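You operate a simulated robot arm through the tools that you are given. There is no shell and no other tool. Be economical: measure what you need, move in short steps, check, and stop when the job is done.

Carry out the task below with a simulated robot arm. There is one attempt and no reset: what you move stays moved.

TASK
Put things in order on the kitchen island top. At the end: the blue glass stands where the yellow lemon box (marked "LEMON TEA") stood; the yellow caramel pod stands where the black brush stood; the yellow lemon box stands where the yellow caramel pod stood; the black brush is on the grey drip tray; whatever was shut is shut again. Leave all else as you found it, and nothing knocked over.

It is judged by the outcome, as a careful person would: the job done as asked, and still so three seconds after it is handed in. It fails if anything else is knocked over, pushed out of place, dropped, spilled or broken.

THE ROBOT
A 6-joint arm with a two-finger parallel gripper, fixed in place. Base frame: the origin is at the foot of the arm, x ahead of it, y to its left, z up; the work surface is at about z = 88. Lengths are in cm, angles in degrees, forces in N, time in s.
With the tool pointing down near the work surface it reaches from about 24 to 64 cm from the base axis. Its first joint turns from -66.0 to 66.0 degrees. Payload 2.7 kg.
Tool frame: the origin (TCP) lies between the finger pads and is the grasp point; the fingertips stand 2.3 cm ahead of it; z points along the fingers, y is the line along which they close. The gripper opens to 9.4 cm. The fingers are 3.8 cm wide and 1 cm thick; the gripper's body (5.4 by 9.6 cm) begins 3.9 cm behind the TCP.
Orientation is that of the tool frame in the base frame, as [roll, pitch, yaw] about the fixed x, y, z axes, in that order (R = Rz(yaw) Ry(pitch) Rx(roll)). With the fingers straight down and closing along the base's y, the tool's x points along the base's -x, its y along +y and its z along -z.

THE INTERFACE
- The arm moves only by the tool send_rows. Its arguments are lists of equal length, an entry for each row: "angular": the turn, a rotation vector about the tool's x, y, z in units of 60 degrees (1.0 is 60 degrees), a list of three; "translation": the shift along the tool's x, y, z in units of 150 mm (1.0 is 150 mm), a list of three; "hand": the opening, from 0 (shut) to 1 (fully open). In form: {"angular": [[ax, ay, az], ...], "translation": [[tx, ty, tz], ...], "hand": [hand, ...]}. A call has 1 to 20 rows; each row is the pose to reach, as a shift and turn from the pose commanded when the call began, along the tool's axes at that moment. A call with a number of a shift or a turn outside -1 to 1 is refused whole. A row lasts 0.2 s, in which the tool goes at most 5 cm and 8.6 degrees; a call with a longer step from one row to the next is refused whole, and so is a gripper value outside its range. A pose out of reach is approached as far as the arm can. The call stops where the force on the tool passes 40 N (or 10 N more than at its start, if that is more) or the arm is blocked; 0.2 s more then pass. The fingers move at their own pace (about 4.5 cm/s each) and stop on an object; they squeeze with about 40 N. The grip force told is the motor's: it shows also when the fingers shut on nothing. Time passes only in rows, and 0.2 s behind the last, so rows that repeat a pose let the fingers close. It gives the time, the measured TCP pose, the force on the tool (base axes), the opening and the grip force at its end, in the units of the frame above (readings bear some noise), and new pictures: "views" is both (left out), scene, wrist or none.
- Cameras (640 x 400 px; columns grow to the right, rows downward): "scene" is fixed at [7.33, -42.5, 141.71]; the picture's right is [0.81, -0.58, 0.00], its down [-0.25, -0.35, -0.90] and it looks along [0.52, 0.73, -0.44] (base axes); focal length 349 px, centre (320, 200). "wrist" rides on the gripper at [-3.9, 0, -4.4] in the tool frame; the picture's right is [0.00, -1.00, 0.00], its down [0.97, 0.00, -0.24] and it looks along [0.24, 0.00, 0.97] (tool axes); focal length 218 px, centre (320, 200).
- locate(camera, pixels): for up to 12 pixels [column, row] of the newest picture of that camera ("zoom" is the newest enlarged one), the place [x, y, z] in the base frame of the surface seen there, good to about 0.2 cm. No time passes.
- close_up(camera, box): a new picture of the part [left, top, right, bottom] of that camera's present view, enlarged. No time passes.
- job_done(): hands the job in; it is judged then, once.

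Work in short steps. Measure before you move; look again where a grasp or a placing could have gone wrong, and mend it. You have 80 turns and 120 pictures in all, those below and enlarged ones among them. Open the gripper and draw the arm clear of the work before you hand the job in, unless the task says otherwise; then end with one line.

The tools are called after ">>>" as name(argument=value, ...) on one line, values as JSON. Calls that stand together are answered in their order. send_rows: Moves the arm, as the interface text tells. Its arguments: {"type":"object","properties":{"angular":{"type":"array"},"translation":{"type":"array"},"hand":{"type":"array"},"views":{"type":"string","enum":["both","scene","wrist","none"]}},"required":["angular","translation","hand"]} The other tools are called the same way: locate (camera, pixels) gives the place of the surface under pixels of a picture; close_up (camera, box) takes an enlarged picture of a part of a camera's view; job_done () hands the job in.

At the start:

```text
t: 0.0
tool_pos: [41.24, 9.46, 115.95]
ee_rot: [179.9, -0.1, -179.9]
ft_force: [-0.4, -0.1, 0.9]
width: 9.39
grasp_force: 0.1
```

scene: 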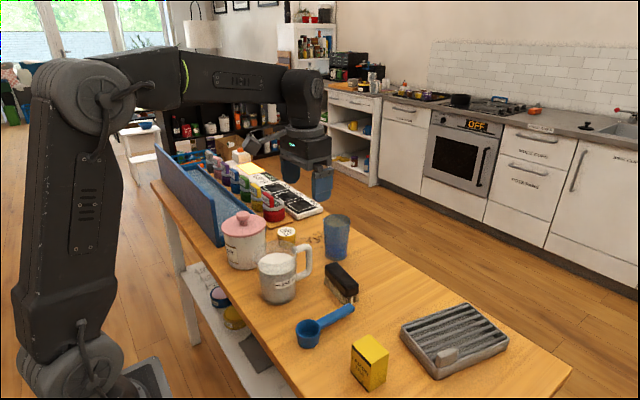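
wrist: 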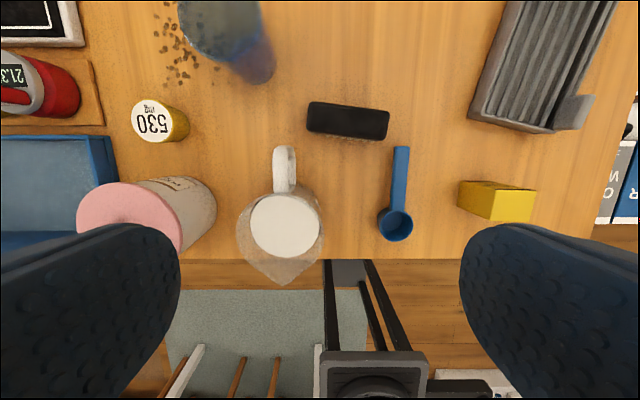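

The pictures show the box at (369,362), brush at (341,283), glass at (337,237), a yellow pod at (287,235) and the tray at (453,340). I take enlarged views to measure them.

>>> close_up(camera="scene", box=[220, 190, 380, 310])

>>> close_up(camera="scene", box=[290, 270, 530, 400])

>>> locate(camera="wrist", pixels=[[151, 120], [310, 104], [387, 110], [383, 138], [308, 131], [465, 185], [535, 190], [530, 220], [490, 217], [520, 60], [540, 128], [575, 113]])

>>> locate(camera="scene", pixels=[[337, 222], [325, 219], [350, 219], [338, 216], [337, 257], [287, 231], [352, 345], [371, 337], [387, 353], [368, 362], [445, 355], [453, 330]])

```text
3.33 times, centred on (300, 250) of scene
```

zoom: 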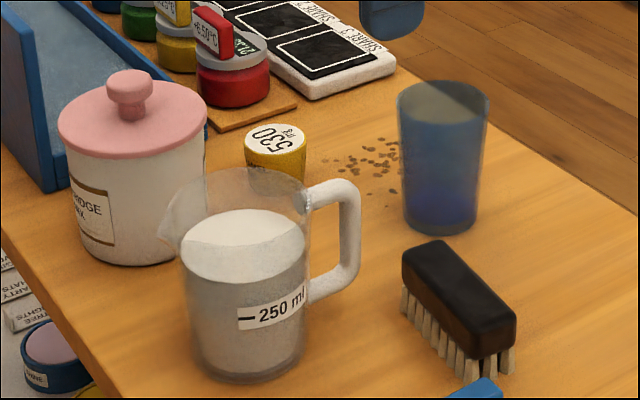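

```text
2.67 times, centred on (410, 335) of scene
```

zoom: 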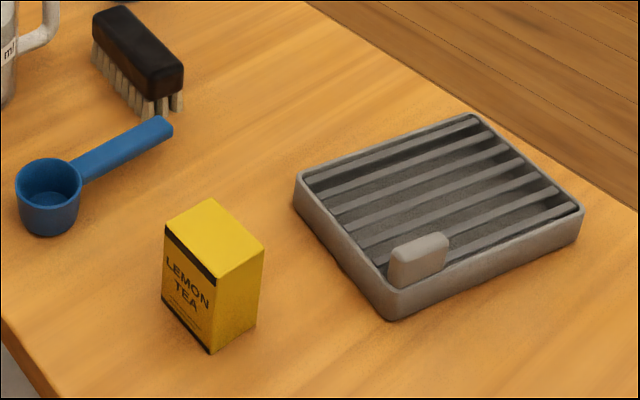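

```text
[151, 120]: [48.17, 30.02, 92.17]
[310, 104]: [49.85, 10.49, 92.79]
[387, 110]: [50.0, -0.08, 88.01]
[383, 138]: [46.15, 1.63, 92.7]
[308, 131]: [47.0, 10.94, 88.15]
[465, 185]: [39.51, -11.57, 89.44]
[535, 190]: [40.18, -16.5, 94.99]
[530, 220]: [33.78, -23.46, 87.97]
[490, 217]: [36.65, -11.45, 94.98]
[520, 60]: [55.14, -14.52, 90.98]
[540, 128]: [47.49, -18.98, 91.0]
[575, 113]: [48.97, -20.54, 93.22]
```

```text
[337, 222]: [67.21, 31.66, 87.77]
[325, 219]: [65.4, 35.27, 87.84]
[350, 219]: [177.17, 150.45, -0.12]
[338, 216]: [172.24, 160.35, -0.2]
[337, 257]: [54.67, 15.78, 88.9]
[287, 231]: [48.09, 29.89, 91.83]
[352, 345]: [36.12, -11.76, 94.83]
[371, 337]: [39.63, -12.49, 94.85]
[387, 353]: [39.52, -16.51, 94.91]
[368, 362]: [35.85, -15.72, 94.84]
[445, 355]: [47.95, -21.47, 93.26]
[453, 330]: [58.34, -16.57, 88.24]
```

I check the other yellow things near the rack to be sure which one is the caramel pod.

>>> close_up(camera="scene", box=[150, 130, 310, 230])

>>> close_up(camera="wrist", box=[90, 0, 290, 160])

>>> close_up(camera="scene", box=[170, 260, 310, 390])

```text
4.00 times, centred on (230, 180) of scene
```

zoom: 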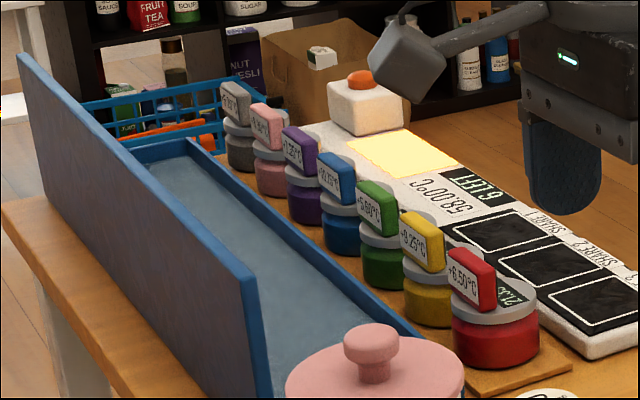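

```text
2.50 times, centred on (190, 80) of wrist
```

zoom: 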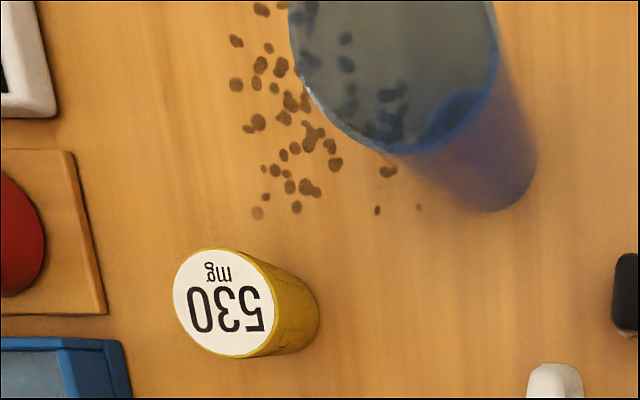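

```text
3.08 times, centred on (240, 325) of scene
```

zoom: 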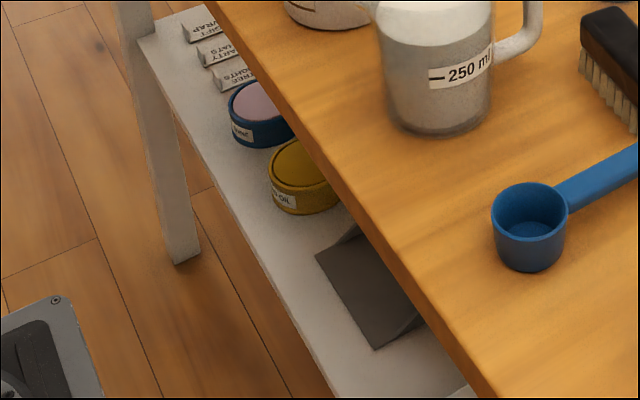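

The loose "530 mg" pod is the only pod on the top. Now I measure its surroundings and the shapes exactly.

>>> close_up(camera="wrist", box=[60, 0, 320, 260])

>>> locate(camera="wrist", pixels=[[135, 108], [170, 112], [151, 101], [152, 139], [125, 215], [178, 235], [120, 183], [280, 200], [285, 150], [320, 225], [52, 90], [104, 120]])

>>> locate(camera="scene", pixels=[[401, 328], [466, 304], [506, 339], [436, 371], [440, 350], [458, 350], [245, 216], [243, 228], [262, 231], [226, 228], [273, 205], [285, 215]])

>>> locate(camera="scene", pixels=[[330, 264], [348, 278], [357, 288], [327, 271], [341, 291], [326, 230], [347, 230], [327, 250], [345, 250], [335, 250], [300, 213], [317, 207]])

```text
1.54 times, centred on (190, 130) of wrist
```

zoom: 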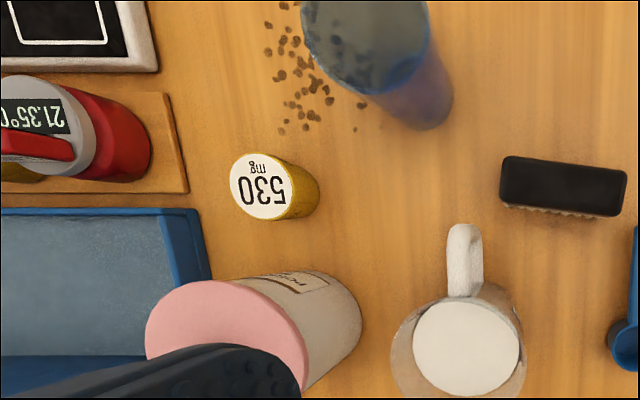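

```text
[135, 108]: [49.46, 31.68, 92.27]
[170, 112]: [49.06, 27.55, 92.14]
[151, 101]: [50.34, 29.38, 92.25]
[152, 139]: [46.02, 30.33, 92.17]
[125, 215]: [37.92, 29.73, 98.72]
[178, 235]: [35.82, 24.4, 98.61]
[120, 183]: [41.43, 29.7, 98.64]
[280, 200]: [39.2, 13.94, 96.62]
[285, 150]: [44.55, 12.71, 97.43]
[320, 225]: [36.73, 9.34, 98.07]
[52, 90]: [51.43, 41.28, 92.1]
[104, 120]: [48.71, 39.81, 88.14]
```

```text
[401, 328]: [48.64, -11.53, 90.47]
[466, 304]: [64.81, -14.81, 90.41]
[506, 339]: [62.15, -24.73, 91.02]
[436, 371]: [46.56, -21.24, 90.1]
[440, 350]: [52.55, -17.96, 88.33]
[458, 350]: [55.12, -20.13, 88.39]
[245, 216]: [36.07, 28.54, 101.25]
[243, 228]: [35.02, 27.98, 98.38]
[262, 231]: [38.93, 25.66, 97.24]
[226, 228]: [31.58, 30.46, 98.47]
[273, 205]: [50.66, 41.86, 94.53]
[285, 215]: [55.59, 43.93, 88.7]
```

```text
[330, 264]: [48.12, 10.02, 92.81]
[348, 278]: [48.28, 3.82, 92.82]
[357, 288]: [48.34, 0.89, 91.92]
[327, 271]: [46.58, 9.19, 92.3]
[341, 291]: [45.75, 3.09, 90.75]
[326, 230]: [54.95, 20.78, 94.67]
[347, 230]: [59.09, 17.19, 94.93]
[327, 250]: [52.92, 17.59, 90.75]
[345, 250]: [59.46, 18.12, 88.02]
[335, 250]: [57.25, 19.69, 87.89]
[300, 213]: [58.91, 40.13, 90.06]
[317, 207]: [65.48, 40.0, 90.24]
```

The brush is centred near (48.1, 5.9), top at 92.8, nearly along y. The pod is at (48.2, 30), and the tray runs from about (48,-11.5) to (62,-25). I move above the brush while turning 60 degrees.

>>> send_rows(angular=[[0, 0, 0.125], [0, 0, 0.25], [0, 0, 0.375], [0, 0, 0.5], [0, 0, 0.625], [0, 0, 0.75], [0, 0, 0.875], [0, 0, 1.0]], translation=[[-0.057, -0.03, 0.08], [-0.113, -0.06, 0.16], [-0.17, -0.09, 0.24], [-0.227, -0.12, 0.32], [-0.283, -0.15, 0.4], [-0.34, -0.18, 0.48], [-0.397, -0.21, 0.56], [-0.453, -0.24, 0.6]], hand=[0.65, 0.65, 0.65, 0.65, 0.65, 0.65, 0.65, 0.65], views="none")

>>> send_rows(angular=[[0, 0, 0.125], [0, 0, 0.25], [0, 0, 0.375], [0, 0, 0.5], [0, 0, 0.5]], translation=[[0, 0, 0], [0, 0, 0], [0, 0, 0], [0, 0, 0], [0, 0, 0]], hand=[0.65, 0.65, 0.65, 0.65, 0.65])

```text
t: 1.8
tool_pos: [48.0, 5.68, 106.92]
ee_rot: [180.0, -0.1, 119.8]
ft_force: [0.7, 0.0, -0.2]
width: 6.08
grasp_force: 0.0
```

```text
t: 3.0
tool_pos: [47.92, 5.75, 107.11]
ee_rot: [180.0, 0.0, 89.9]
ft_force: [-0.7, -0.4, -0.3]
width: 6.13
grasp_force: 0.0
```

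scene: 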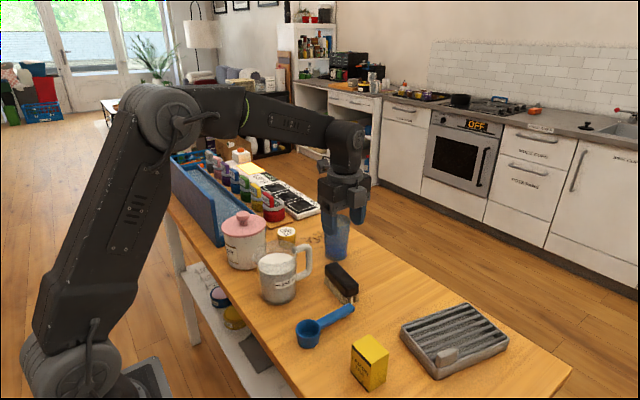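
wrist: 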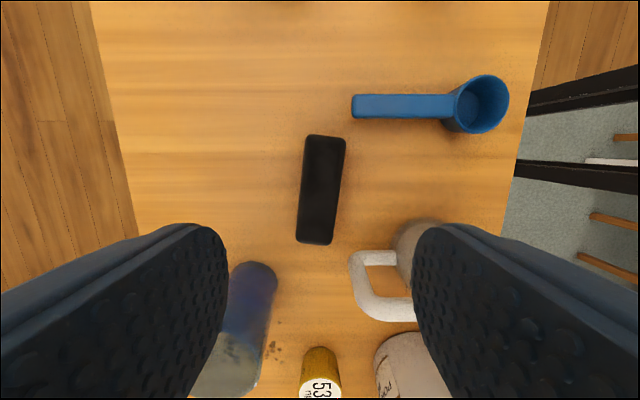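

The brush shows clearly at (306,136)–(345,138) to (296,240)–(331,243). I locate its corners.

>>> locate(camera="wrist", pixels=[[309, 140], [342, 142], [301, 236], [329, 238], [320, 190], [303, 190], [337, 190]])

>>> close_up(camera="wrist", box=[260, 110, 380, 260])

```text
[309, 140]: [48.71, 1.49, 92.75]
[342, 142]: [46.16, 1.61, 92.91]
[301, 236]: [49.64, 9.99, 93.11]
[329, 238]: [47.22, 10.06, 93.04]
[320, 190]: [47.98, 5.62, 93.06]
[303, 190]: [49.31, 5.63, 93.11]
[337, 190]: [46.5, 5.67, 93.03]
```

```text
2.67 times, centred on (320, 185) of wrist
```

zoom: 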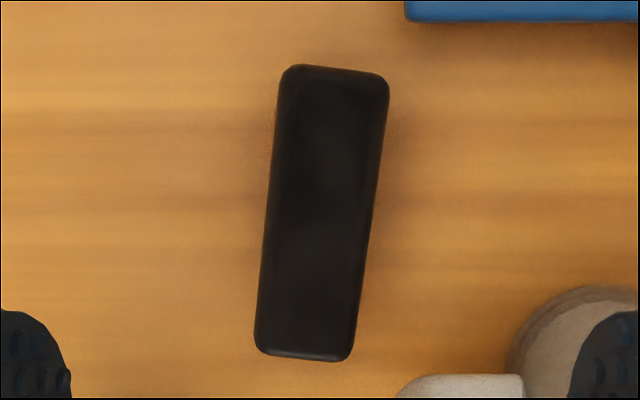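

Brush centre (47.93, 5.75), axis turned 6.7° from y. I turn to match and go down in two calls, then close.

>>> send_rows(angular=[[0, 0, 0.056], [0, 0, 0.112], [0, 0, 0.112], [0, 0, 0.112], [0, 0, 0.112], [0, 0, 0.112]], translation=[[0, 0, 0.15], [0, 0, 0.35], [0, 0, 0.55], [0, 0, 0.75], [0, 0, 0.9], [0, 0, 0.9]], hand=[0.65, 0.65, 0.65, 0.65, 0.65, 0.65], views="none")

>>> send_rows(angular=[[0, 0, 0], [0, 0, 0], [0, 0, 0], [0, 0, 0], [0, 0, 0], [0, 0, 0]], translation=[[0, 0, 0.08], [0, 0, 0.14], [0, 0, 0.14], [0, 0, 0.14], [0, 0, 0.14], [0, 0, 0.14]], hand=[0.65, 0.65, 0.2, 0.2, 0.2, 0.2], views="both")

```text
t: 4.4
tool_pos: [47.93, 5.84, 93.31]
ee_rot: [-180.0, 0.0, 83.3]
ft_force: [0.6, 0.6, 0.9]
width: 6.09
grasp_force: 0.0
```

```text
t: 5.8
tool_pos: [47.96, 5.76, 91.41]
ee_rot: [-180.0, 0.0, 83.3]
ft_force: [0.1, -0.1, 0.6]
width: 4.1
grasp_force: 39.7
```

scene: 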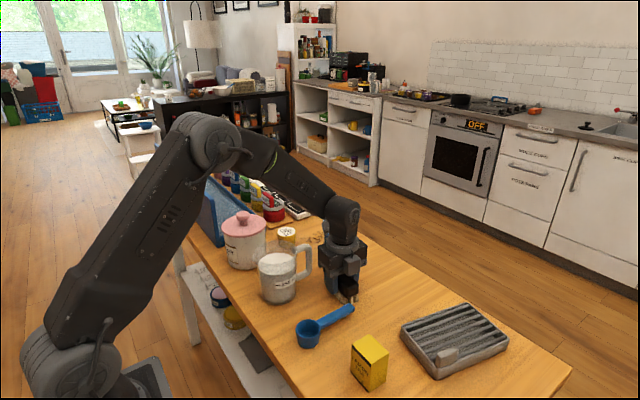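
wrist: 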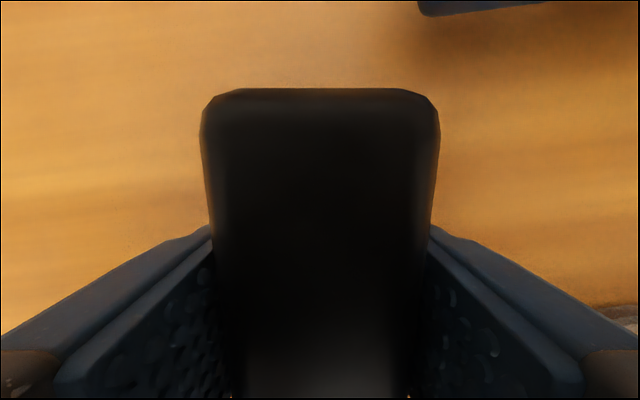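

The brush is held (4.1 cm). I lift it and carry it high over to the tray, turning it to lie askew across the slats, away from the grey knob.

>>> send_rows(angular=[[0, 0, 0], [0, 0, 0], [0, 0, 0], [0, 0, 0], [0, 0, 0], [0, 0, 0]], translation=[[0, 0, -0.1], [0, 0, -0.3], [0, 0, -0.5], [0, 0, -0.7], [0, 0, -0.9], [0, 0, -0.93]], hand=[0.2, 0.2, 0.2, 0.2, 0.2, 0.2], views="none")

>>> send_rows(angular=[[0, 0, -0.125], [0, 0, -0.25], [0, 0, -0.375], [0, 0, -0.5], [0, 0, -0.625], [0, 0, -0.75], [0, 0, -0.875], [0, 0, -1.0]], translation=[[-0.096, 0.043, 0], [-0.191, 0.085, 0], [-0.287, 0.128, 0], [-0.383, 0.171, 0], [-0.478, 0.214, 0], [-0.574, 0.256, 0], [-0.67, 0.299, 0], [-0.765, 0.342, 0]], hand=[0.2, 0.2, 0.2, 0.2, 0.2, 0.2, 0.2, 0.2], views="both")

```text
t: 7.2
tool_pos: [47.8, 5.8, 105.47]
ee_rot: [-180.0, -0.1, 83.3]
ft_force: [0.7, -0.1, -1.4]
width: 4.11
grasp_force: 40.1
```

```text
t: 9.0
tool_pos: [51.87, -6.35, 105.44]
ee_rot: [180.0, -0.1, 143.3]
ft_force: [0.2, -0.6, 0.0]
width: 4.13
grasp_force: 40.4
```

scene: 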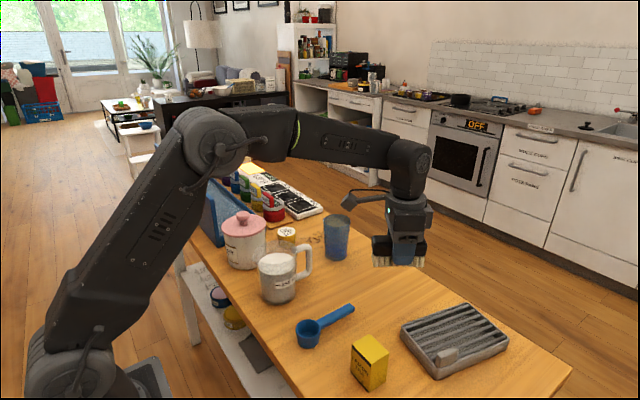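
wrist: 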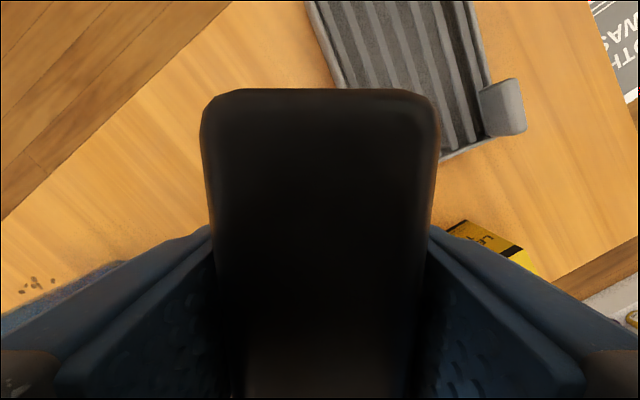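

The tray is in clear view; I zoom in and measure rim and slats.

>>> close_up(camera="scene", box=[390, 290, 520, 390])

>>> locate(camera="zoom", pixels=[[60, 160], [370, 62], [575, 228], [225, 372], [95, 175], [120, 200], [145, 222], [300, 170], [330, 205], [380, 185], [320, 240], [250, 275]])

```text
4.00 times, centred on (455, 340) of scene
```

zoom: 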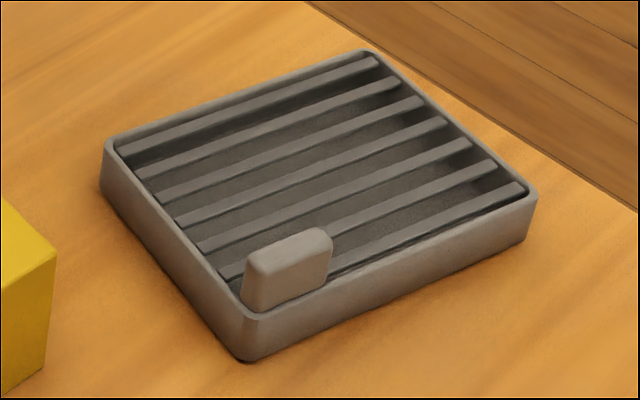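

```text
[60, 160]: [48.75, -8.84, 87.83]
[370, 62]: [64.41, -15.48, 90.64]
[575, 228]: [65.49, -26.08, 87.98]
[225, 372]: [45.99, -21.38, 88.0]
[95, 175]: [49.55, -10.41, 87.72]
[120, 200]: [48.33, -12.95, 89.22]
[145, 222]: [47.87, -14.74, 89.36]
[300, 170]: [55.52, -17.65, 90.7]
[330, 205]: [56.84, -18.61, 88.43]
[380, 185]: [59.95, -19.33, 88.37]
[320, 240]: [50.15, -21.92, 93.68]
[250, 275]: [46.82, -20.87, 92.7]
```

>>> locate(camera="zoom", pixels=[[109, 146], [363, 52], [533, 195], [247, 314], [182, 230], [240, 98], [450, 122], [400, 250], [318, 234], [257, 250], [325, 255]])

```text
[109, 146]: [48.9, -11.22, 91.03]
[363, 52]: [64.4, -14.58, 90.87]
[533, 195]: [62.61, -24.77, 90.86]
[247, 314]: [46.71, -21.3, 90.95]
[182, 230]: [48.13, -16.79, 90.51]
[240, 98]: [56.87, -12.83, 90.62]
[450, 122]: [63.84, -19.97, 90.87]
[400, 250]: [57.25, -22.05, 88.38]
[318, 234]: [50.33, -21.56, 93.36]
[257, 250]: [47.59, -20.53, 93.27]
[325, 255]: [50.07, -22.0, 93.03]
```

Tray centre is (55.6, -18.0), slat tops 90.7. I go over (56, -17.5), then down to TCP z ≈ 94.3.

>>> send_rows(angular=[[0, 0, -0.03], [0, 0, -0.06], [0, 0, -0.09], [0, 0, -0.112], [0, 0, -0.112]], translation=[[-0.166, -0.108, 0], [-0.333, -0.216, 0], [-0.5, -0.324, 0], [-0.665, -0.431, 0], [-0.665, -0.431, 0]], hand=[0.2, 0.2, 0.2, 0.2, 0.2], views="none")

>>> send_rows(angular=[[0, 0, 0], [0, 0, 0], [0, 0, 0], [0, 0, 0], [0, 0, 0], [0, 0, 0], [0, 0, 0]], translation=[[0, 0, 0.15], [0, 0, 0.3], [0, 0, 0.45], [0, 0, 0.6], [0, 0, 0.68], [0, 0, 0.73], [0, 0, 0.74]], hand=[0.2, 0.2, 0.2, 0.2, 0.2, 0.2, 0.2], views="scene")

```text
t: 10.2
tool_pos: [55.82, -17.37, 105.34]
ee_rot: [-179.9, 0.1, 149.8]
ft_force: [-0.1, 0.1, -1.2]
width: 4.11
grasp_force: 40.2
```

```text
t: 11.8
tool_pos: [56.05, -17.31, 94.3]
ee_rot: [179.9, 0.1, 149.9]
ft_force: [-2.3, 0.6, 7.1]
width: 4.13
grasp_force: 40.1
```

scene: 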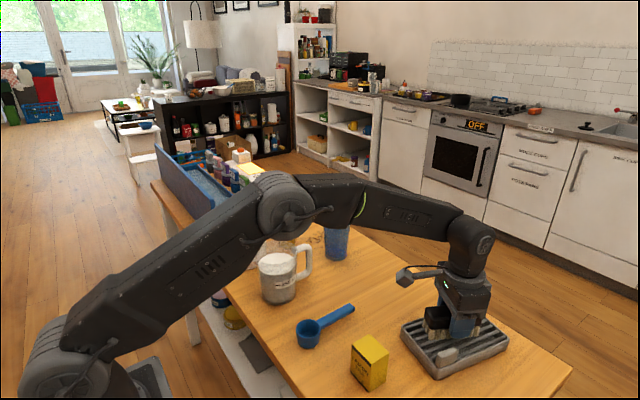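

Contact is made (7 N up). I open by a modest amount and rise straight up.

>>> send_rows(angular=[[0, 0, 0], [0, 0, 0], [0, 0, 0], [0, 0, 0]], translation=[[0, 0, 0], [0, 0, 0], [0, 0, 0], [0, 0, 0]], hand=[0.5, 0.6, 0.6, 0.6], views="none")

>>> send_rows(angular=[[0, 0, 0], [0, 0, 0], [0, 0, 0], [0, 0, 0], [0, 0, 0], [0, 0, 0], [0, 0, 0]], translation=[[0, 0, -0.05], [0, 0, -0.15], [0, 0, -0.3], [0, 0, -0.5], [0, 0, -0.7], [0, 0, -0.85], [0, 0, -0.85]], hand=[0.6, 0.6, 0.6, 0.6, 0.6, 0.6, 0.6], views="both")

```text
t: 12.8
tool_pos: [55.91, -17.32, 94.25]
ee_rot: [180.0, 0.0, 149.9]
ft_force: [-0.5, 0.7, 0.7]
width: 5.64
grasp_force: 0.1
```

```text
t: 14.4
tool_pos: [55.81, -17.41, 106.96]
ee_rot: [-180.0, 0.0, 150.0]
ft_force: [-0.5, 0.0, -0.6]
width: 5.64
grasp_force: 0.1
```

scene: 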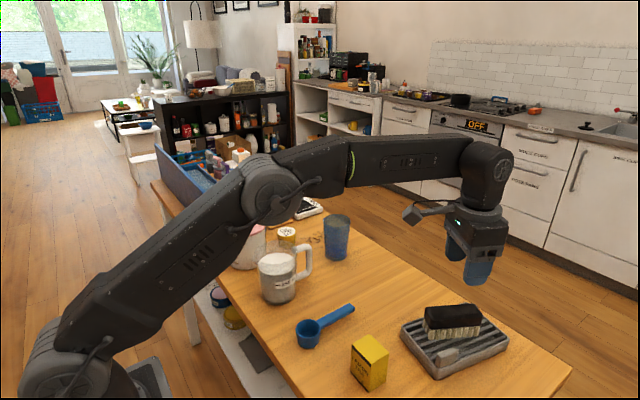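
wrist: 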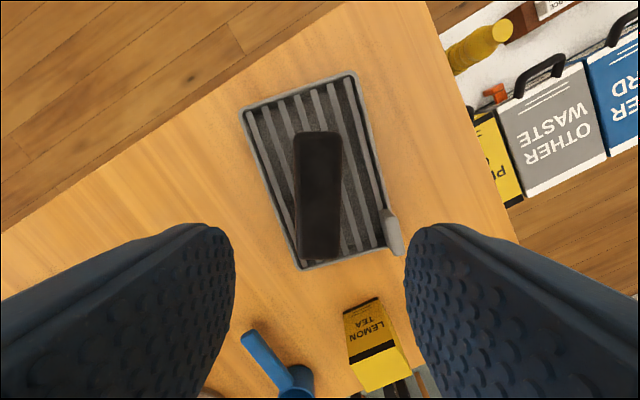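

The brush sits well on the tray. Now I travel at height to above the pod, turning back to yaw 180.

>>> send_rows(angular=[[0, 0, -0.1], [0, 0, -0.2], [0, 0, -0.3], [0, 0, -0.4], [0, 0, -0.5], [0, 0, -0.5]], translation=[[0.167, 0.199, 0], [0.333, 0.397, 0], [0.5, 0.596, 0], [0.667, 0.795, 0], [0.833, 0.993, 0], [0.833, 0.993, 0]], hand=[0.7, 0.7, 0.7, 0.7, 0.7, 0.7], views="none")

>>> send_rows(angular=[[0, 0, 0], [0, 0, 0], [0, 0, 0], [0, 0, 0]], translation=[[0.04, 0.24, 0], [0.07, 0.48, 0], [0.11, 0.72, 0], [0.143, 0.942, 0]], hand=[0.7, 0.7, 0.7, 0.7], views="none")

>>> send_rows(angular=[[0, 0, 0], [0, 0, 0], [0, 0, 0], [0, 0, 0], [0, 0, 0]], translation=[[0.04, 0.24, 0], [0.07, 0.48, 0], [0.11, 0.72, 0], [0.143, 0.942, 0], [0.143, 0.942, 0]], hand=[0.7, 0.7, 0.7, 0.7, 0.7], views="both")

```text
t: 15.8
tool_pos: [52.6, 1.7, 107.15]
ee_rot: [180.0, 0.0, -179.9]
ft_force: [0.4, -0.4, -0.3]
width: 6.58
grasp_force: 0.1
```

```text
t: 16.8
tool_pos: [50.27, 16.03, 106.98]
ee_rot: [-179.9, 0.0, -180.0]
ft_force: [0.3, 0.2, -0.2]
width: 6.61
grasp_force: 0.0
```

```text
t: 18.0
tool_pos: [48.31, 30.13, 107.09]
ee_rot: [-180.0, 0.0, 180.0]
ft_force: [-0.3, -0.9, -0.1]
width: 6.54
grasp_force: 0.0
```

scene: 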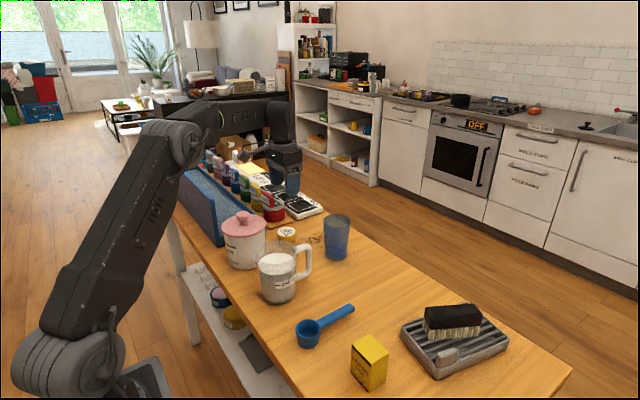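
wrist: 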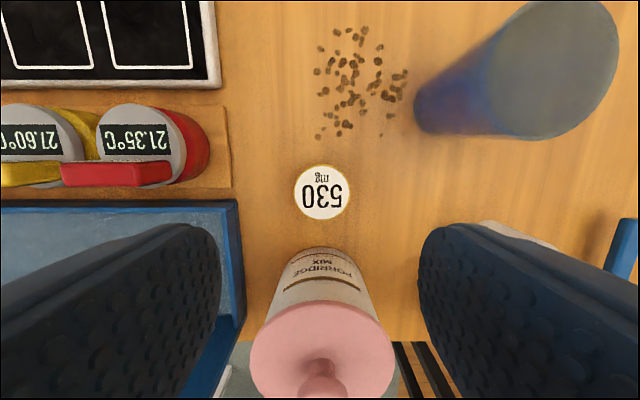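

>>> locate(camera="wrist", pixels=[[298, 192], [347, 192], [322, 167], [322, 218], [322, 192], [320, 137], [420, 105], [450, 75], [560, 65], [320, 252]])

>>> close_up(camera="scene", box=[260, 205, 360, 268])

```text
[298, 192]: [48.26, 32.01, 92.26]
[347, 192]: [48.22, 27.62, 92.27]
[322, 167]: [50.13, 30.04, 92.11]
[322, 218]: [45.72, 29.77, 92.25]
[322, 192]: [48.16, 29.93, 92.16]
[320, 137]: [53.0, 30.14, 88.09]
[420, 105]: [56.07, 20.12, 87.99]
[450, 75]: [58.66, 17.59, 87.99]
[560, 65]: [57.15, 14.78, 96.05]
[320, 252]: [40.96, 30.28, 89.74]
```

```text
6.35 times, centred on (310, 236) of scene
```

zoom: 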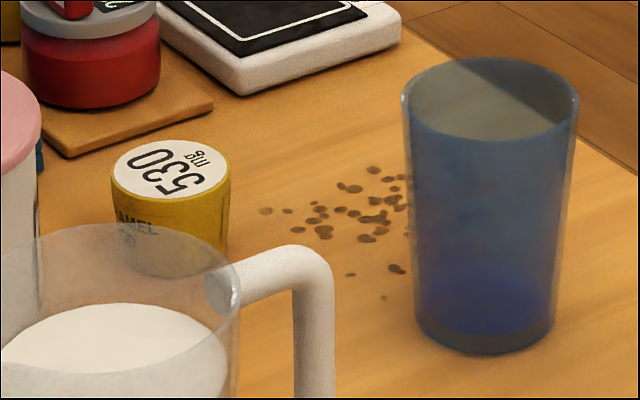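

The label reads "...AMEL", so this is the caramel pod, centre (48.0, 29.85). I go down and grip it.

>>> send_rows(angular=[[0, 0, 0], [0, 0, 0], [0, 0, 0], [0, 0, 0], [0, 0, 0]], translation=[[0.015, -0.015, 0.2], [0.015, -0.015, 0.45], [0.015, -0.015, 0.7], [0.015, -0.015, 0.9], [0.015, -0.015, 0.9]], hand=[0.7, 0.7, 0.7, 0.7, 0.7], views="none")

>>> send_rows(angular=[[0, 0, 0], [0, 0, 0], [0, 0, 0], [0, 0, 0], [0, 0, 0], [0, 0, 0]], translation=[[0, 0, 0.1], [0, 0, 0.187], [0, 0, 0.187], [0, 0, 0.187], [0, 0, 0.187], [0, 0, 0.187]], hand=[0.7, 0.7, 0.3, 0.3, 0.3, 0.3], views="both")

```text
t: 19.2
tool_pos: [47.95, 29.95, 93.47]
ee_rot: [-179.8, -0.1, 180.0]
ft_force: [0.4, 0.8, -0.9]
width: 6.59
grasp_force: 0.1
```

```text
t: 19.8
tool_pos: [48.22, 30.2, 92.15]
ee_rot: [179.4, 0.6, 180.0]
ft_force: [-4.5, -3.1, 19.1]
width: 5.12
grasp_force: 5.7
stopped in row 3: the force on the tool passed its limit (the readings are from after the stop); the commanded pose is now the measured one
```

scene: 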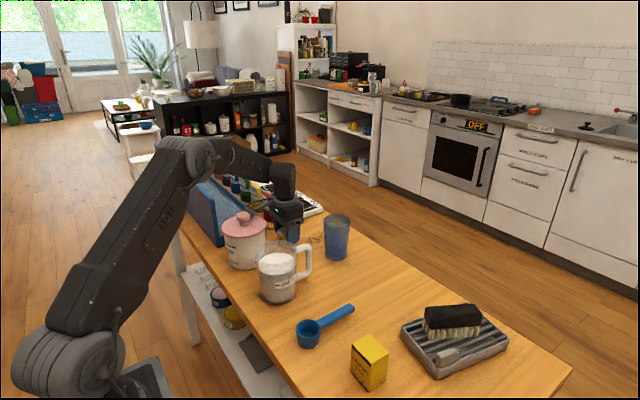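
wrist: 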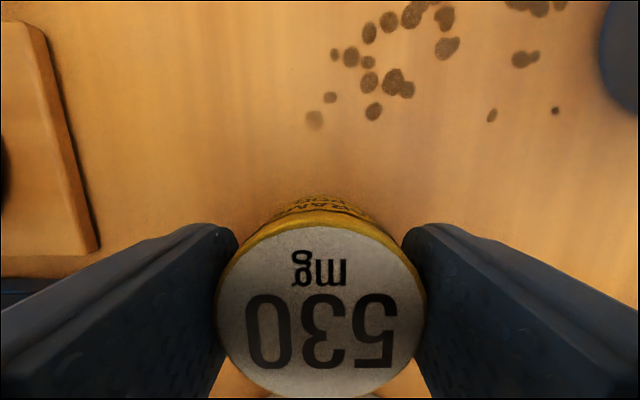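

The descent stopped at z 92.15 with 19 N up before full depth. I look closely for what was touched.

>>> close_up(camera="scene", box=[190, 150, 350, 270])

>>> close_up(camera="wrist", box=[160, 180, 480, 400])

>>> locate(camera="wrist", pixels=[[320, 250], [320, 300], [320, 370], [260, 330], [390, 330], [225, 232], [405, 232], [320, 150]])

```text
3.33 times, centred on (270, 210) of scene
```

zoom: 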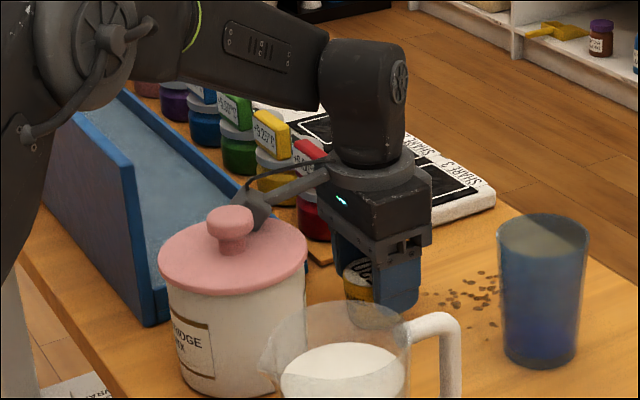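

```text
1.82 times, centred on (320, 290) of wrist
```

zoom: 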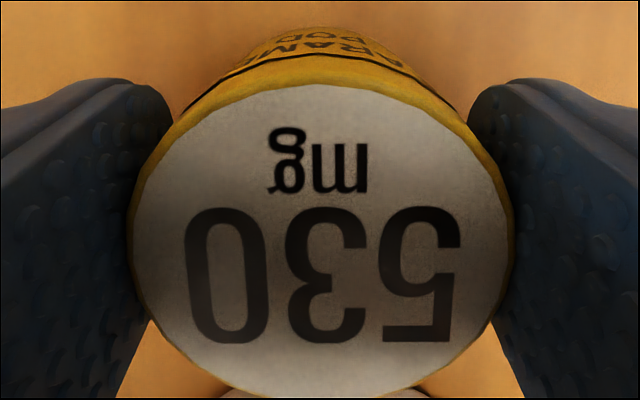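

```text
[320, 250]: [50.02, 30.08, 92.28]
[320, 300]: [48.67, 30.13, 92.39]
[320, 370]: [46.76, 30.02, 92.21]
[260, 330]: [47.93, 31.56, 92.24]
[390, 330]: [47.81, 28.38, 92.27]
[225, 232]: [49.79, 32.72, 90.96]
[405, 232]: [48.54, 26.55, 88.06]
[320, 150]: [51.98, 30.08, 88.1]
```

A stalk on the wrist seems to lean over the canister's knob near scene (263,207). I locate it.

>>> locate(camera="scene", pixels=[[265, 202], [269, 208], [266, 212], [280, 203], [260, 211], [260, 205], [248, 208], [285, 203], [301, 212]])

>>> close_up(camera="scene", box=[235, 180, 310, 240])

```text
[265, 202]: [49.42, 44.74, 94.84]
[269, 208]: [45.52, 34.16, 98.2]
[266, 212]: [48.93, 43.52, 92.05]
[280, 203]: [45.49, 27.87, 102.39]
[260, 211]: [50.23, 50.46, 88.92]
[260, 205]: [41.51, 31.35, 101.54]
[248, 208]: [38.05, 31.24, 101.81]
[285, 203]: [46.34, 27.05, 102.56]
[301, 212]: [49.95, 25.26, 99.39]
```

```text
6.67 times, centred on (272, 210) of scene
```

zoom: 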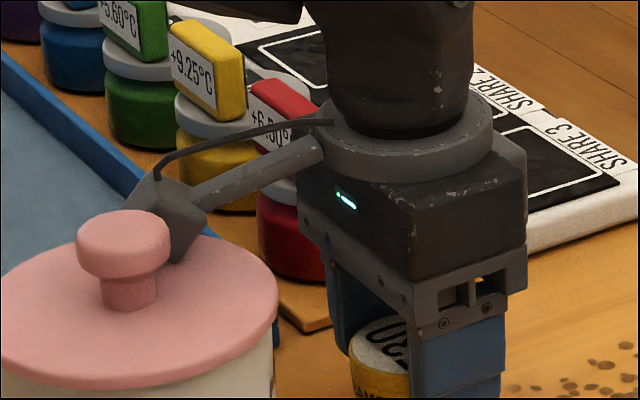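

The stalk, on the tool's +x side, rests on the canister's lid. I open, rise straight up and will come in with that side turned away.

>>> send_rows(angular=[[0, 0, 0], [0, 0, 0], [0, 0, 0], [0, 0, 0], [0, 0, 0], [0, 0, 0], [0, 0, 0]], translation=[[0, 0, -0.02], [0, 0, -0.05], [0, 0, -0.1], [0, 0, -0.3], [0, 0, -0.55], [0, 0, -0.8], [0, 0, -0.93]], hand=[0.7, 0.7, 0.7, 0.7, 0.7, 0.7, 0.7], views="both")

>>> locate(camera="wrist", pixels=[[253, 350], [392, 350], [322, 303], [270, 320], [375, 320], [322, 192], [298, 192], [347, 192], [228, 205], [210, 140], [150, 175], [230, 330]])

>>> locate(camera="scene", pixels=[[223, 228], [265, 224], [244, 237], [245, 216], [180, 185], [222, 243], [200, 210], [287, 232]])

```text
t: 21.4
tool_pos: [48.12, 29.9, 105.91]
ee_rot: [179.6, 0.4, 180.0]
ft_force: [0.6, 0.0, 0.2]
width: 6.6
grasp_force: 0.1
```

scene: 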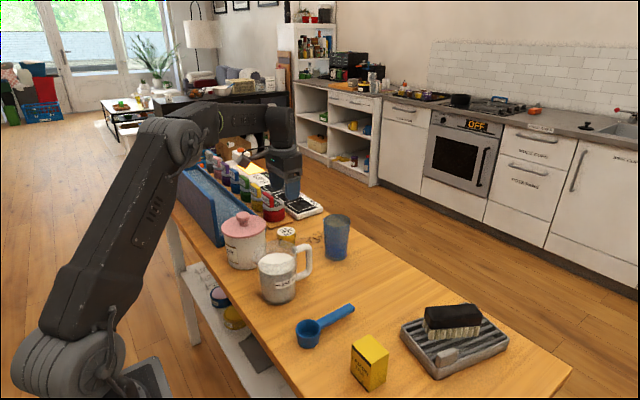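
wrist: 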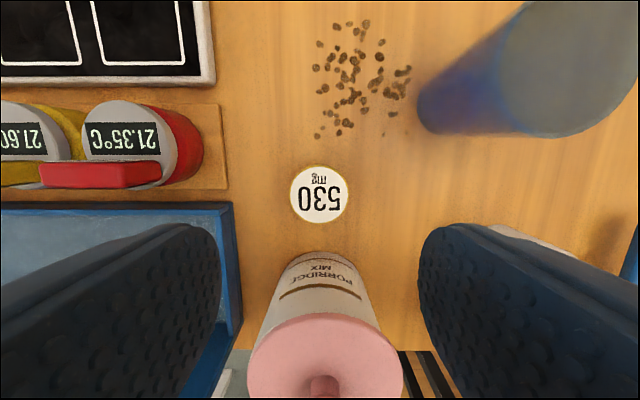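

```text
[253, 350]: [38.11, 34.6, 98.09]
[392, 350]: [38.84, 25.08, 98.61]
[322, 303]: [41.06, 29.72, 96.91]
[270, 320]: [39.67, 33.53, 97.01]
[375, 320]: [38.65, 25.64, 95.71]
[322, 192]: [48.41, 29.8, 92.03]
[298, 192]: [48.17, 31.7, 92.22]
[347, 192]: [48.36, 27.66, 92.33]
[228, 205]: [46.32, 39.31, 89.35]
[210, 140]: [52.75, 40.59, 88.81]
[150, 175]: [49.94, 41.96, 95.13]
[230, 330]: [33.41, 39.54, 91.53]
```

```text
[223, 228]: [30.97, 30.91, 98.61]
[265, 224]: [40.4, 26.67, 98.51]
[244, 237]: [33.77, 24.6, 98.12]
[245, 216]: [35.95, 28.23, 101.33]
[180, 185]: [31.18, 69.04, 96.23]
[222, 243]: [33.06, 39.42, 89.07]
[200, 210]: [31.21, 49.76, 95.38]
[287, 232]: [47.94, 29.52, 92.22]
```

The canister stands as before (lid centre ≈(36,29.6), r≈5.3). I straighten the small tilt and turn to yaw 100 so the stalk points to +y over the low bin edge.

>>> send_rows(angular=[[0.01, 0.01, 0], [0.01, 0.01, 0]], translation=[[0, 0, 0], [0, 0, 0]], hand=[0.7, 0.7], views="none")

>>> send_rows(angular=[[0, 0, 0.14], [0, 0, 0.28], [0, 0, 0.42], [0, 0, 0.56], [0, 0, 0.7], [0, 0, 0.84], [0, 0, 0.98]], translation=[[0, 0, 0], [0, 0, 0], [0, 0, 0], [0, 0, 0], [0, 0, 0], [0, 0, 0], [0, 0, 0]], hand=[0.7, 0.7, 0.7, 0.7, 0.7, 0.7, 0.7], views="none")

>>> send_rows(angular=[[0, 0, 0.14], [0, 0, 0.28], [0, 0, 0.353], [0, 0, 0.353]], translation=[[0, 0, 0], [0, 0, 0], [0, 0, 0], [0, 0, 0]], hand=[0.7, 0.7, 0.7, 0.7], views="both")

```text
t: 22.0
tool_pos: [48.06, 29.95, 106.07]
ee_rot: [-179.9, -0.2, 180.0]
ft_force: [0.2, -0.4, -0.2]
width: 6.6
grasp_force: 0.0
```

```text
t: 23.6
tool_pos: [48.07, 30.0, 105.79]
ee_rot: [-179.8, 0.1, 121.0]
ft_force: [0.0, 0.2, 0.1]
width: 6.57
grasp_force: 0.1
```

```text
t: 24.6
tool_pos: [48.09, 29.98, 105.8]
ee_rot: [-179.8, 0.1, 99.9]
ft_force: [-0.1, -0.5, -1.0]
width: 6.6
grasp_force: 0.0
```

scene: 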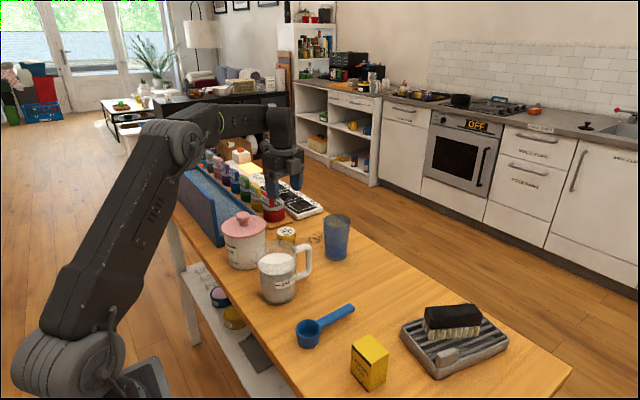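
wrist: 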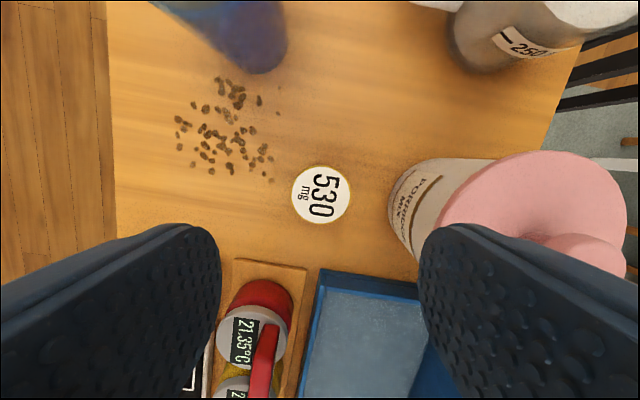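

>>> locate(camera="wrist", pixels=[[296, 195], [348, 193], [321, 170], [321, 219], [322, 194], [275, 275], [325, 285], [265, 345], [280, 395]])

```text
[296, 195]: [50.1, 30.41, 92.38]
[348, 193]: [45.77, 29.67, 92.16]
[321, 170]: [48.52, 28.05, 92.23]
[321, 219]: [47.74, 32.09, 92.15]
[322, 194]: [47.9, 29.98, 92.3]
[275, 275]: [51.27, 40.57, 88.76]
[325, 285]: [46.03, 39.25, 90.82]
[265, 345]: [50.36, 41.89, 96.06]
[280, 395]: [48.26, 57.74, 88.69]
```

Pod centre is (48.0, 30.0), right below. I set yaw 110 for more room from the red jar and descend, then close.

>>> send_rows(angular=[[0, 0, -0.1], [0, 0, -0.167], [0, 0, -0.167], [0, 0, -0.167], [0, 0, -0.167], [0, 0, -0.167]], translation=[[0, 0, 0.1], [0, 0, 0.3], [0, 0, 0.5], [0, 0, 0.7], [0, 0, 0.8], [0, 0, 0.8]], hand=[0.65, 0.65, 0.65, 0.65, 0.65, 0.65], views="none")

>>> send_rows(angular=[[0, 0, 0], [0, 0, 0], [0, 0, 0], [0, 0, 0], [0, 0, 0], [0, 0, 0], [0, 0, 0]], translation=[[0, 0, 0.07], [0, 0, 0.13], [0, 0, 0.18], [0, 0, 0.18], [0, 0, 0.18], [0, 0, 0.18], [0, 0, 0.18]], hand=[0.65, 0.65, 0.65, 0.3, 0.3, 0.3, 0.3], views="both")

```text
t: 26.0
tool_pos: [48.06, 30.04, 93.86]
ee_rot: [-179.8, 0.1, 110.0]
ft_force: [0.1, 0.0, 0.1]
width: 6.12
grasp_force: 0.0
```

```text
t: 27.6
tool_pos: [48.11, 30.06, 91.02]
ee_rot: [-179.8, 0.1, 110.0]
ft_force: [0.7, 0.7, 0.9]
width: 4.8
grasp_force: 39.8
```

scene: 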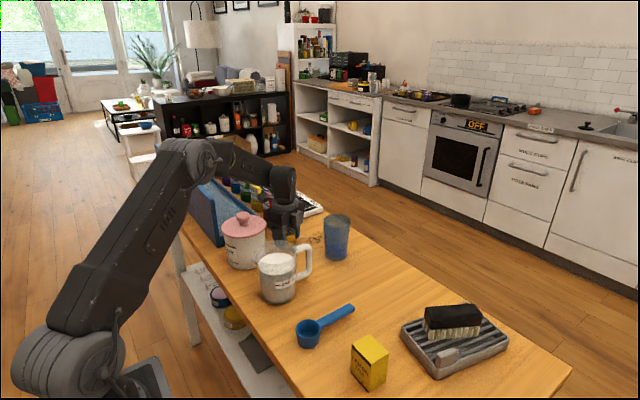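
wrist: 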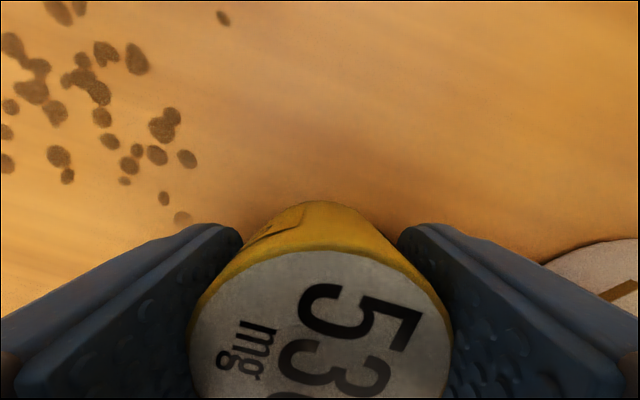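

The pod is gripped. I lift it and carry it to the brush's old place (47.95, 5.75), turning to yaw 210 so the stalk stays clear of jug and glass.

>>> send_rows(angular=[[0, 0, 0], [0, 0, 0], [0, 0, 0], [0, 0, 0], [0, 0, 0], [0, 0, 0]], translation=[[0, 0, -0.1], [0, 0, -0.3], [0, 0, -0.5], [0, 0, -0.7], [0, 0, -0.9], [0, 0, -0.95]], hand=[0.3, 0.3, 0.3, 0.3, 0.3, 0.3], views="none")

>>> send_rows(angular=[[0, 0, -0.125], [0, 0, -0.25], [0, 0, -0.375], [0, 0, -0.5], [0, 0, -0.625], [0, 0, -0.75], [0, 0, -0.875], [0, 0, -1.0]], translation=[[-0.095, -0.035, 0], [-0.19, -0.07, 0], [-0.285, -0.105, 0], [-0.38, -0.14, 0], [-0.475, -0.175, 0], [-0.57, -0.21, 0], [-0.665, -0.245, 0], [-0.76, -0.28, 0]], hand=[0.3, 0.3, 0.3, 0.3, 0.3, 0.3, 0.3, 0.3], views="none")

>>> send_rows(angular=[[0, 0, -0.125], [0, 0, -0.25], [0, 0, -0.375], [0, 0, -0.5], [0, 0, -0.625], [0, 0, -0.667], [0, 0, -0.667]], translation=[[-0.023, -0.133, 0], [-0.046, -0.266, 0], [-0.069, -0.4, 0], [-0.091, -0.533, 0], [-0.114, -0.666, 0], [-0.137, -0.799, 0], [-0.137, -0.799, 0]], hand=[0.3, 0.3, 0.3, 0.3, 0.3, 0.3, 0.3], views="both")

```text
t: 29.0
tool_pos: [48.21, 29.87, 105.35]
ee_rot: [-179.7, 0.0, 109.9]
ft_force: [-0.3, -0.5, -0.2]
width: 4.85
grasp_force: 40.3
```

```text
t: 30.8
tool_pos: [48.08, 17.76, 105.24]
ee_rot: [-179.8, -0.1, 170.2]
ft_force: [0.7, 0.0, -1.1]
width: 4.83
grasp_force: 39.5
```

```text
t: 32.4
tool_pos: [47.99, 5.85, 105.26]
ee_rot: [-179.9, -0.1, -149.9]
ft_force: [0.3, -0.2, -0.2]
width: 4.82
grasp_force: 39.9
```

scene: 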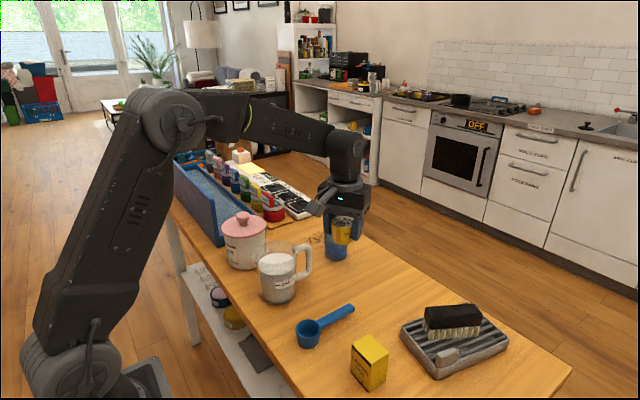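
wrist: 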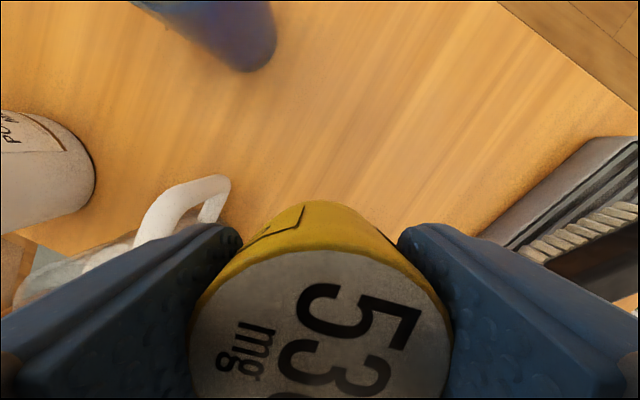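

All clear; I lower the pod to its grasp height, 91.1.

>>> send_rows(angular=[[0, 0, 0], [0, 0, 0], [0, 0, 0], [0, 0, 0], [0, 0, 0], [0, 0, 0], [0, 0, 0]], translation=[[0, 0, 0.2], [0, 0, 0.4], [0, 0, 0.6], [0, 0, 0.8], [0, 0, 0.9], [0, 0, 0.945], [0, 0, 0.945]], hand=[0.3, 0.3, 0.3, 0.3, 0.3, 0.3, 0.3], views="scene")

```text
t: 34.0
tool_pos: [47.82, 5.65, 91.2]
ee_rot: [-180.0, -0.3, -150.0]
ft_force: [0.8, 0.5, -0.1]
width: 4.83
grasp_force: 39.8
```

scene: 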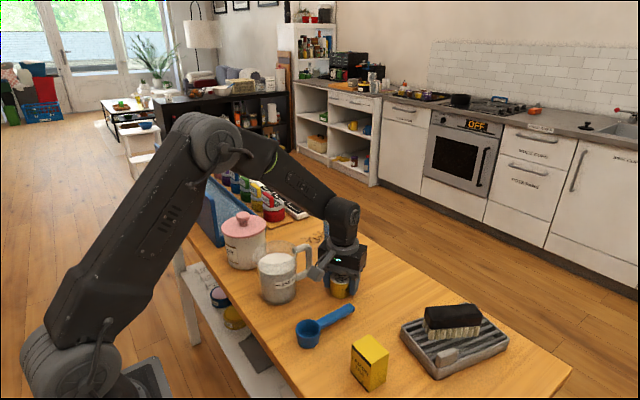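

>>> send_rows(angular=[[0, 0, 0], [0, 0, 0], [0, 0, 0], [0, 0, 0], [0, 0, 0]], translation=[[0, 0, 0.008], [0, 0, 0.008], [0, 0, 0.008], [0, 0, 0.008], [0, 0, 0.008]], hand=[0.3, 0.3, 0.55, 0.65, 0.65], views="none")

>>> send_rows(angular=[[0, 0, 0], [0, 0, 0], [0, 0, 0], [0, 0, 0], [0, 0, 0], [0, 0, 0]], translation=[[0, 0, -0.1], [0, 0, -0.3], [0, 0, -0.5], [0, 0, -0.7], [0, 0, -0.9], [0, 0, -0.95]], hand=[0.65, 0.65, 0.65, 0.65, 0.65, 0.65], views="both")

```text
t: 35.2
tool_pos: [47.89, 5.69, 91.06]
ee_rot: [-179.9, -0.2, -150.1]
ft_force: [-0.4, -0.3, 0.7]
width: 6.12
grasp_force: 0.1
```

```text
t: 36.6
tool_pos: [47.85, 5.54, 105.49]
ee_rot: [-179.9, -0.2, -149.9]
ft_force: [0.4, -0.6, -0.6]
width: 6.14
grasp_force: 0.0
```

scene: 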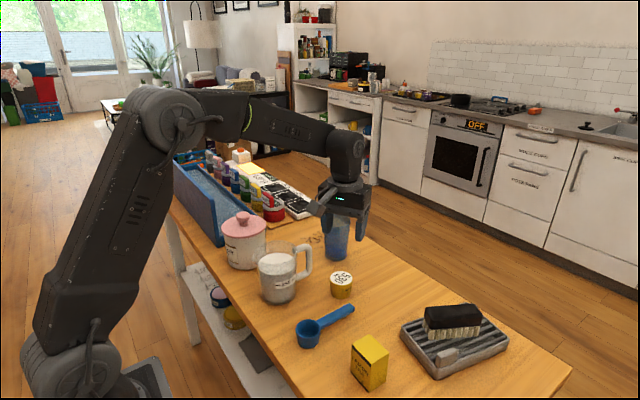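
wrist: 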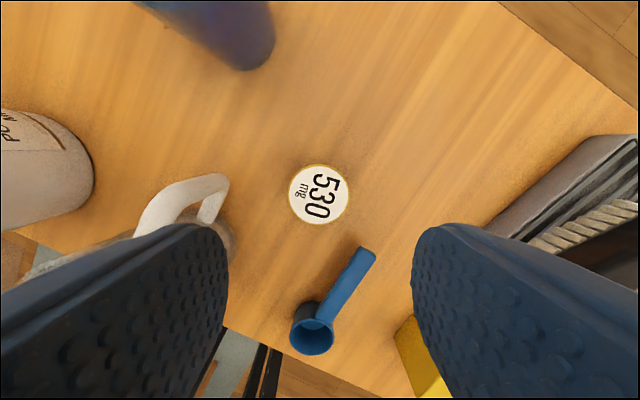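

The pod stands upright at the brush's place. Next the lemon box: I zoom in and measure its top corners.

>>> close_up(camera="scene", box=[340, 325, 400, 395])

>>> locate(camera="scene", pixels=[[353, 345], [369, 336], [387, 352], [370, 362], [370, 349], [352, 355], [369, 388], [387, 375], [352, 372]])

```text
5.71 times, centred on (370, 360) of scene
```

zoom: 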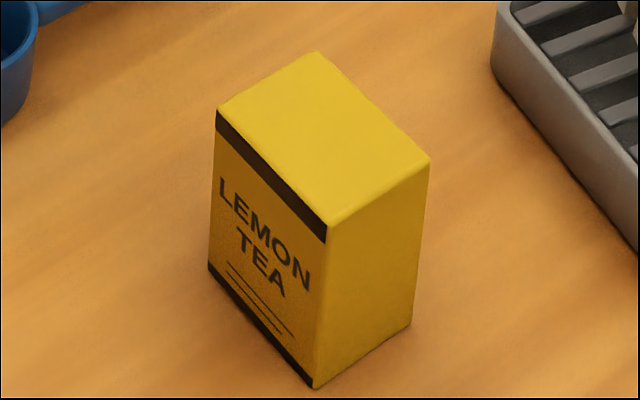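

```text
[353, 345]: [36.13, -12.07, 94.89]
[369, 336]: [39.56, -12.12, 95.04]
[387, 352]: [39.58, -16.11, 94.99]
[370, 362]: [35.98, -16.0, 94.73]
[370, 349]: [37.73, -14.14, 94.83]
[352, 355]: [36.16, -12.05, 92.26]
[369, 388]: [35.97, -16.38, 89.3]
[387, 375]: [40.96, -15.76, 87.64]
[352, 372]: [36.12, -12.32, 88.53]
```

>>> locate(camera="zoom", pixels=[[219, 113], [315, 56], [426, 160], [328, 222], [323, 137], [218, 150], [320, 260]])

```text
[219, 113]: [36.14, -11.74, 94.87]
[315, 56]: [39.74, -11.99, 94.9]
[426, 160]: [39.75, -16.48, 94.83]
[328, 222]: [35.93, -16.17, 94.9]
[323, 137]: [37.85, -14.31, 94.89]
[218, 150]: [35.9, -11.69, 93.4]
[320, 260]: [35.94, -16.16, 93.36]
```

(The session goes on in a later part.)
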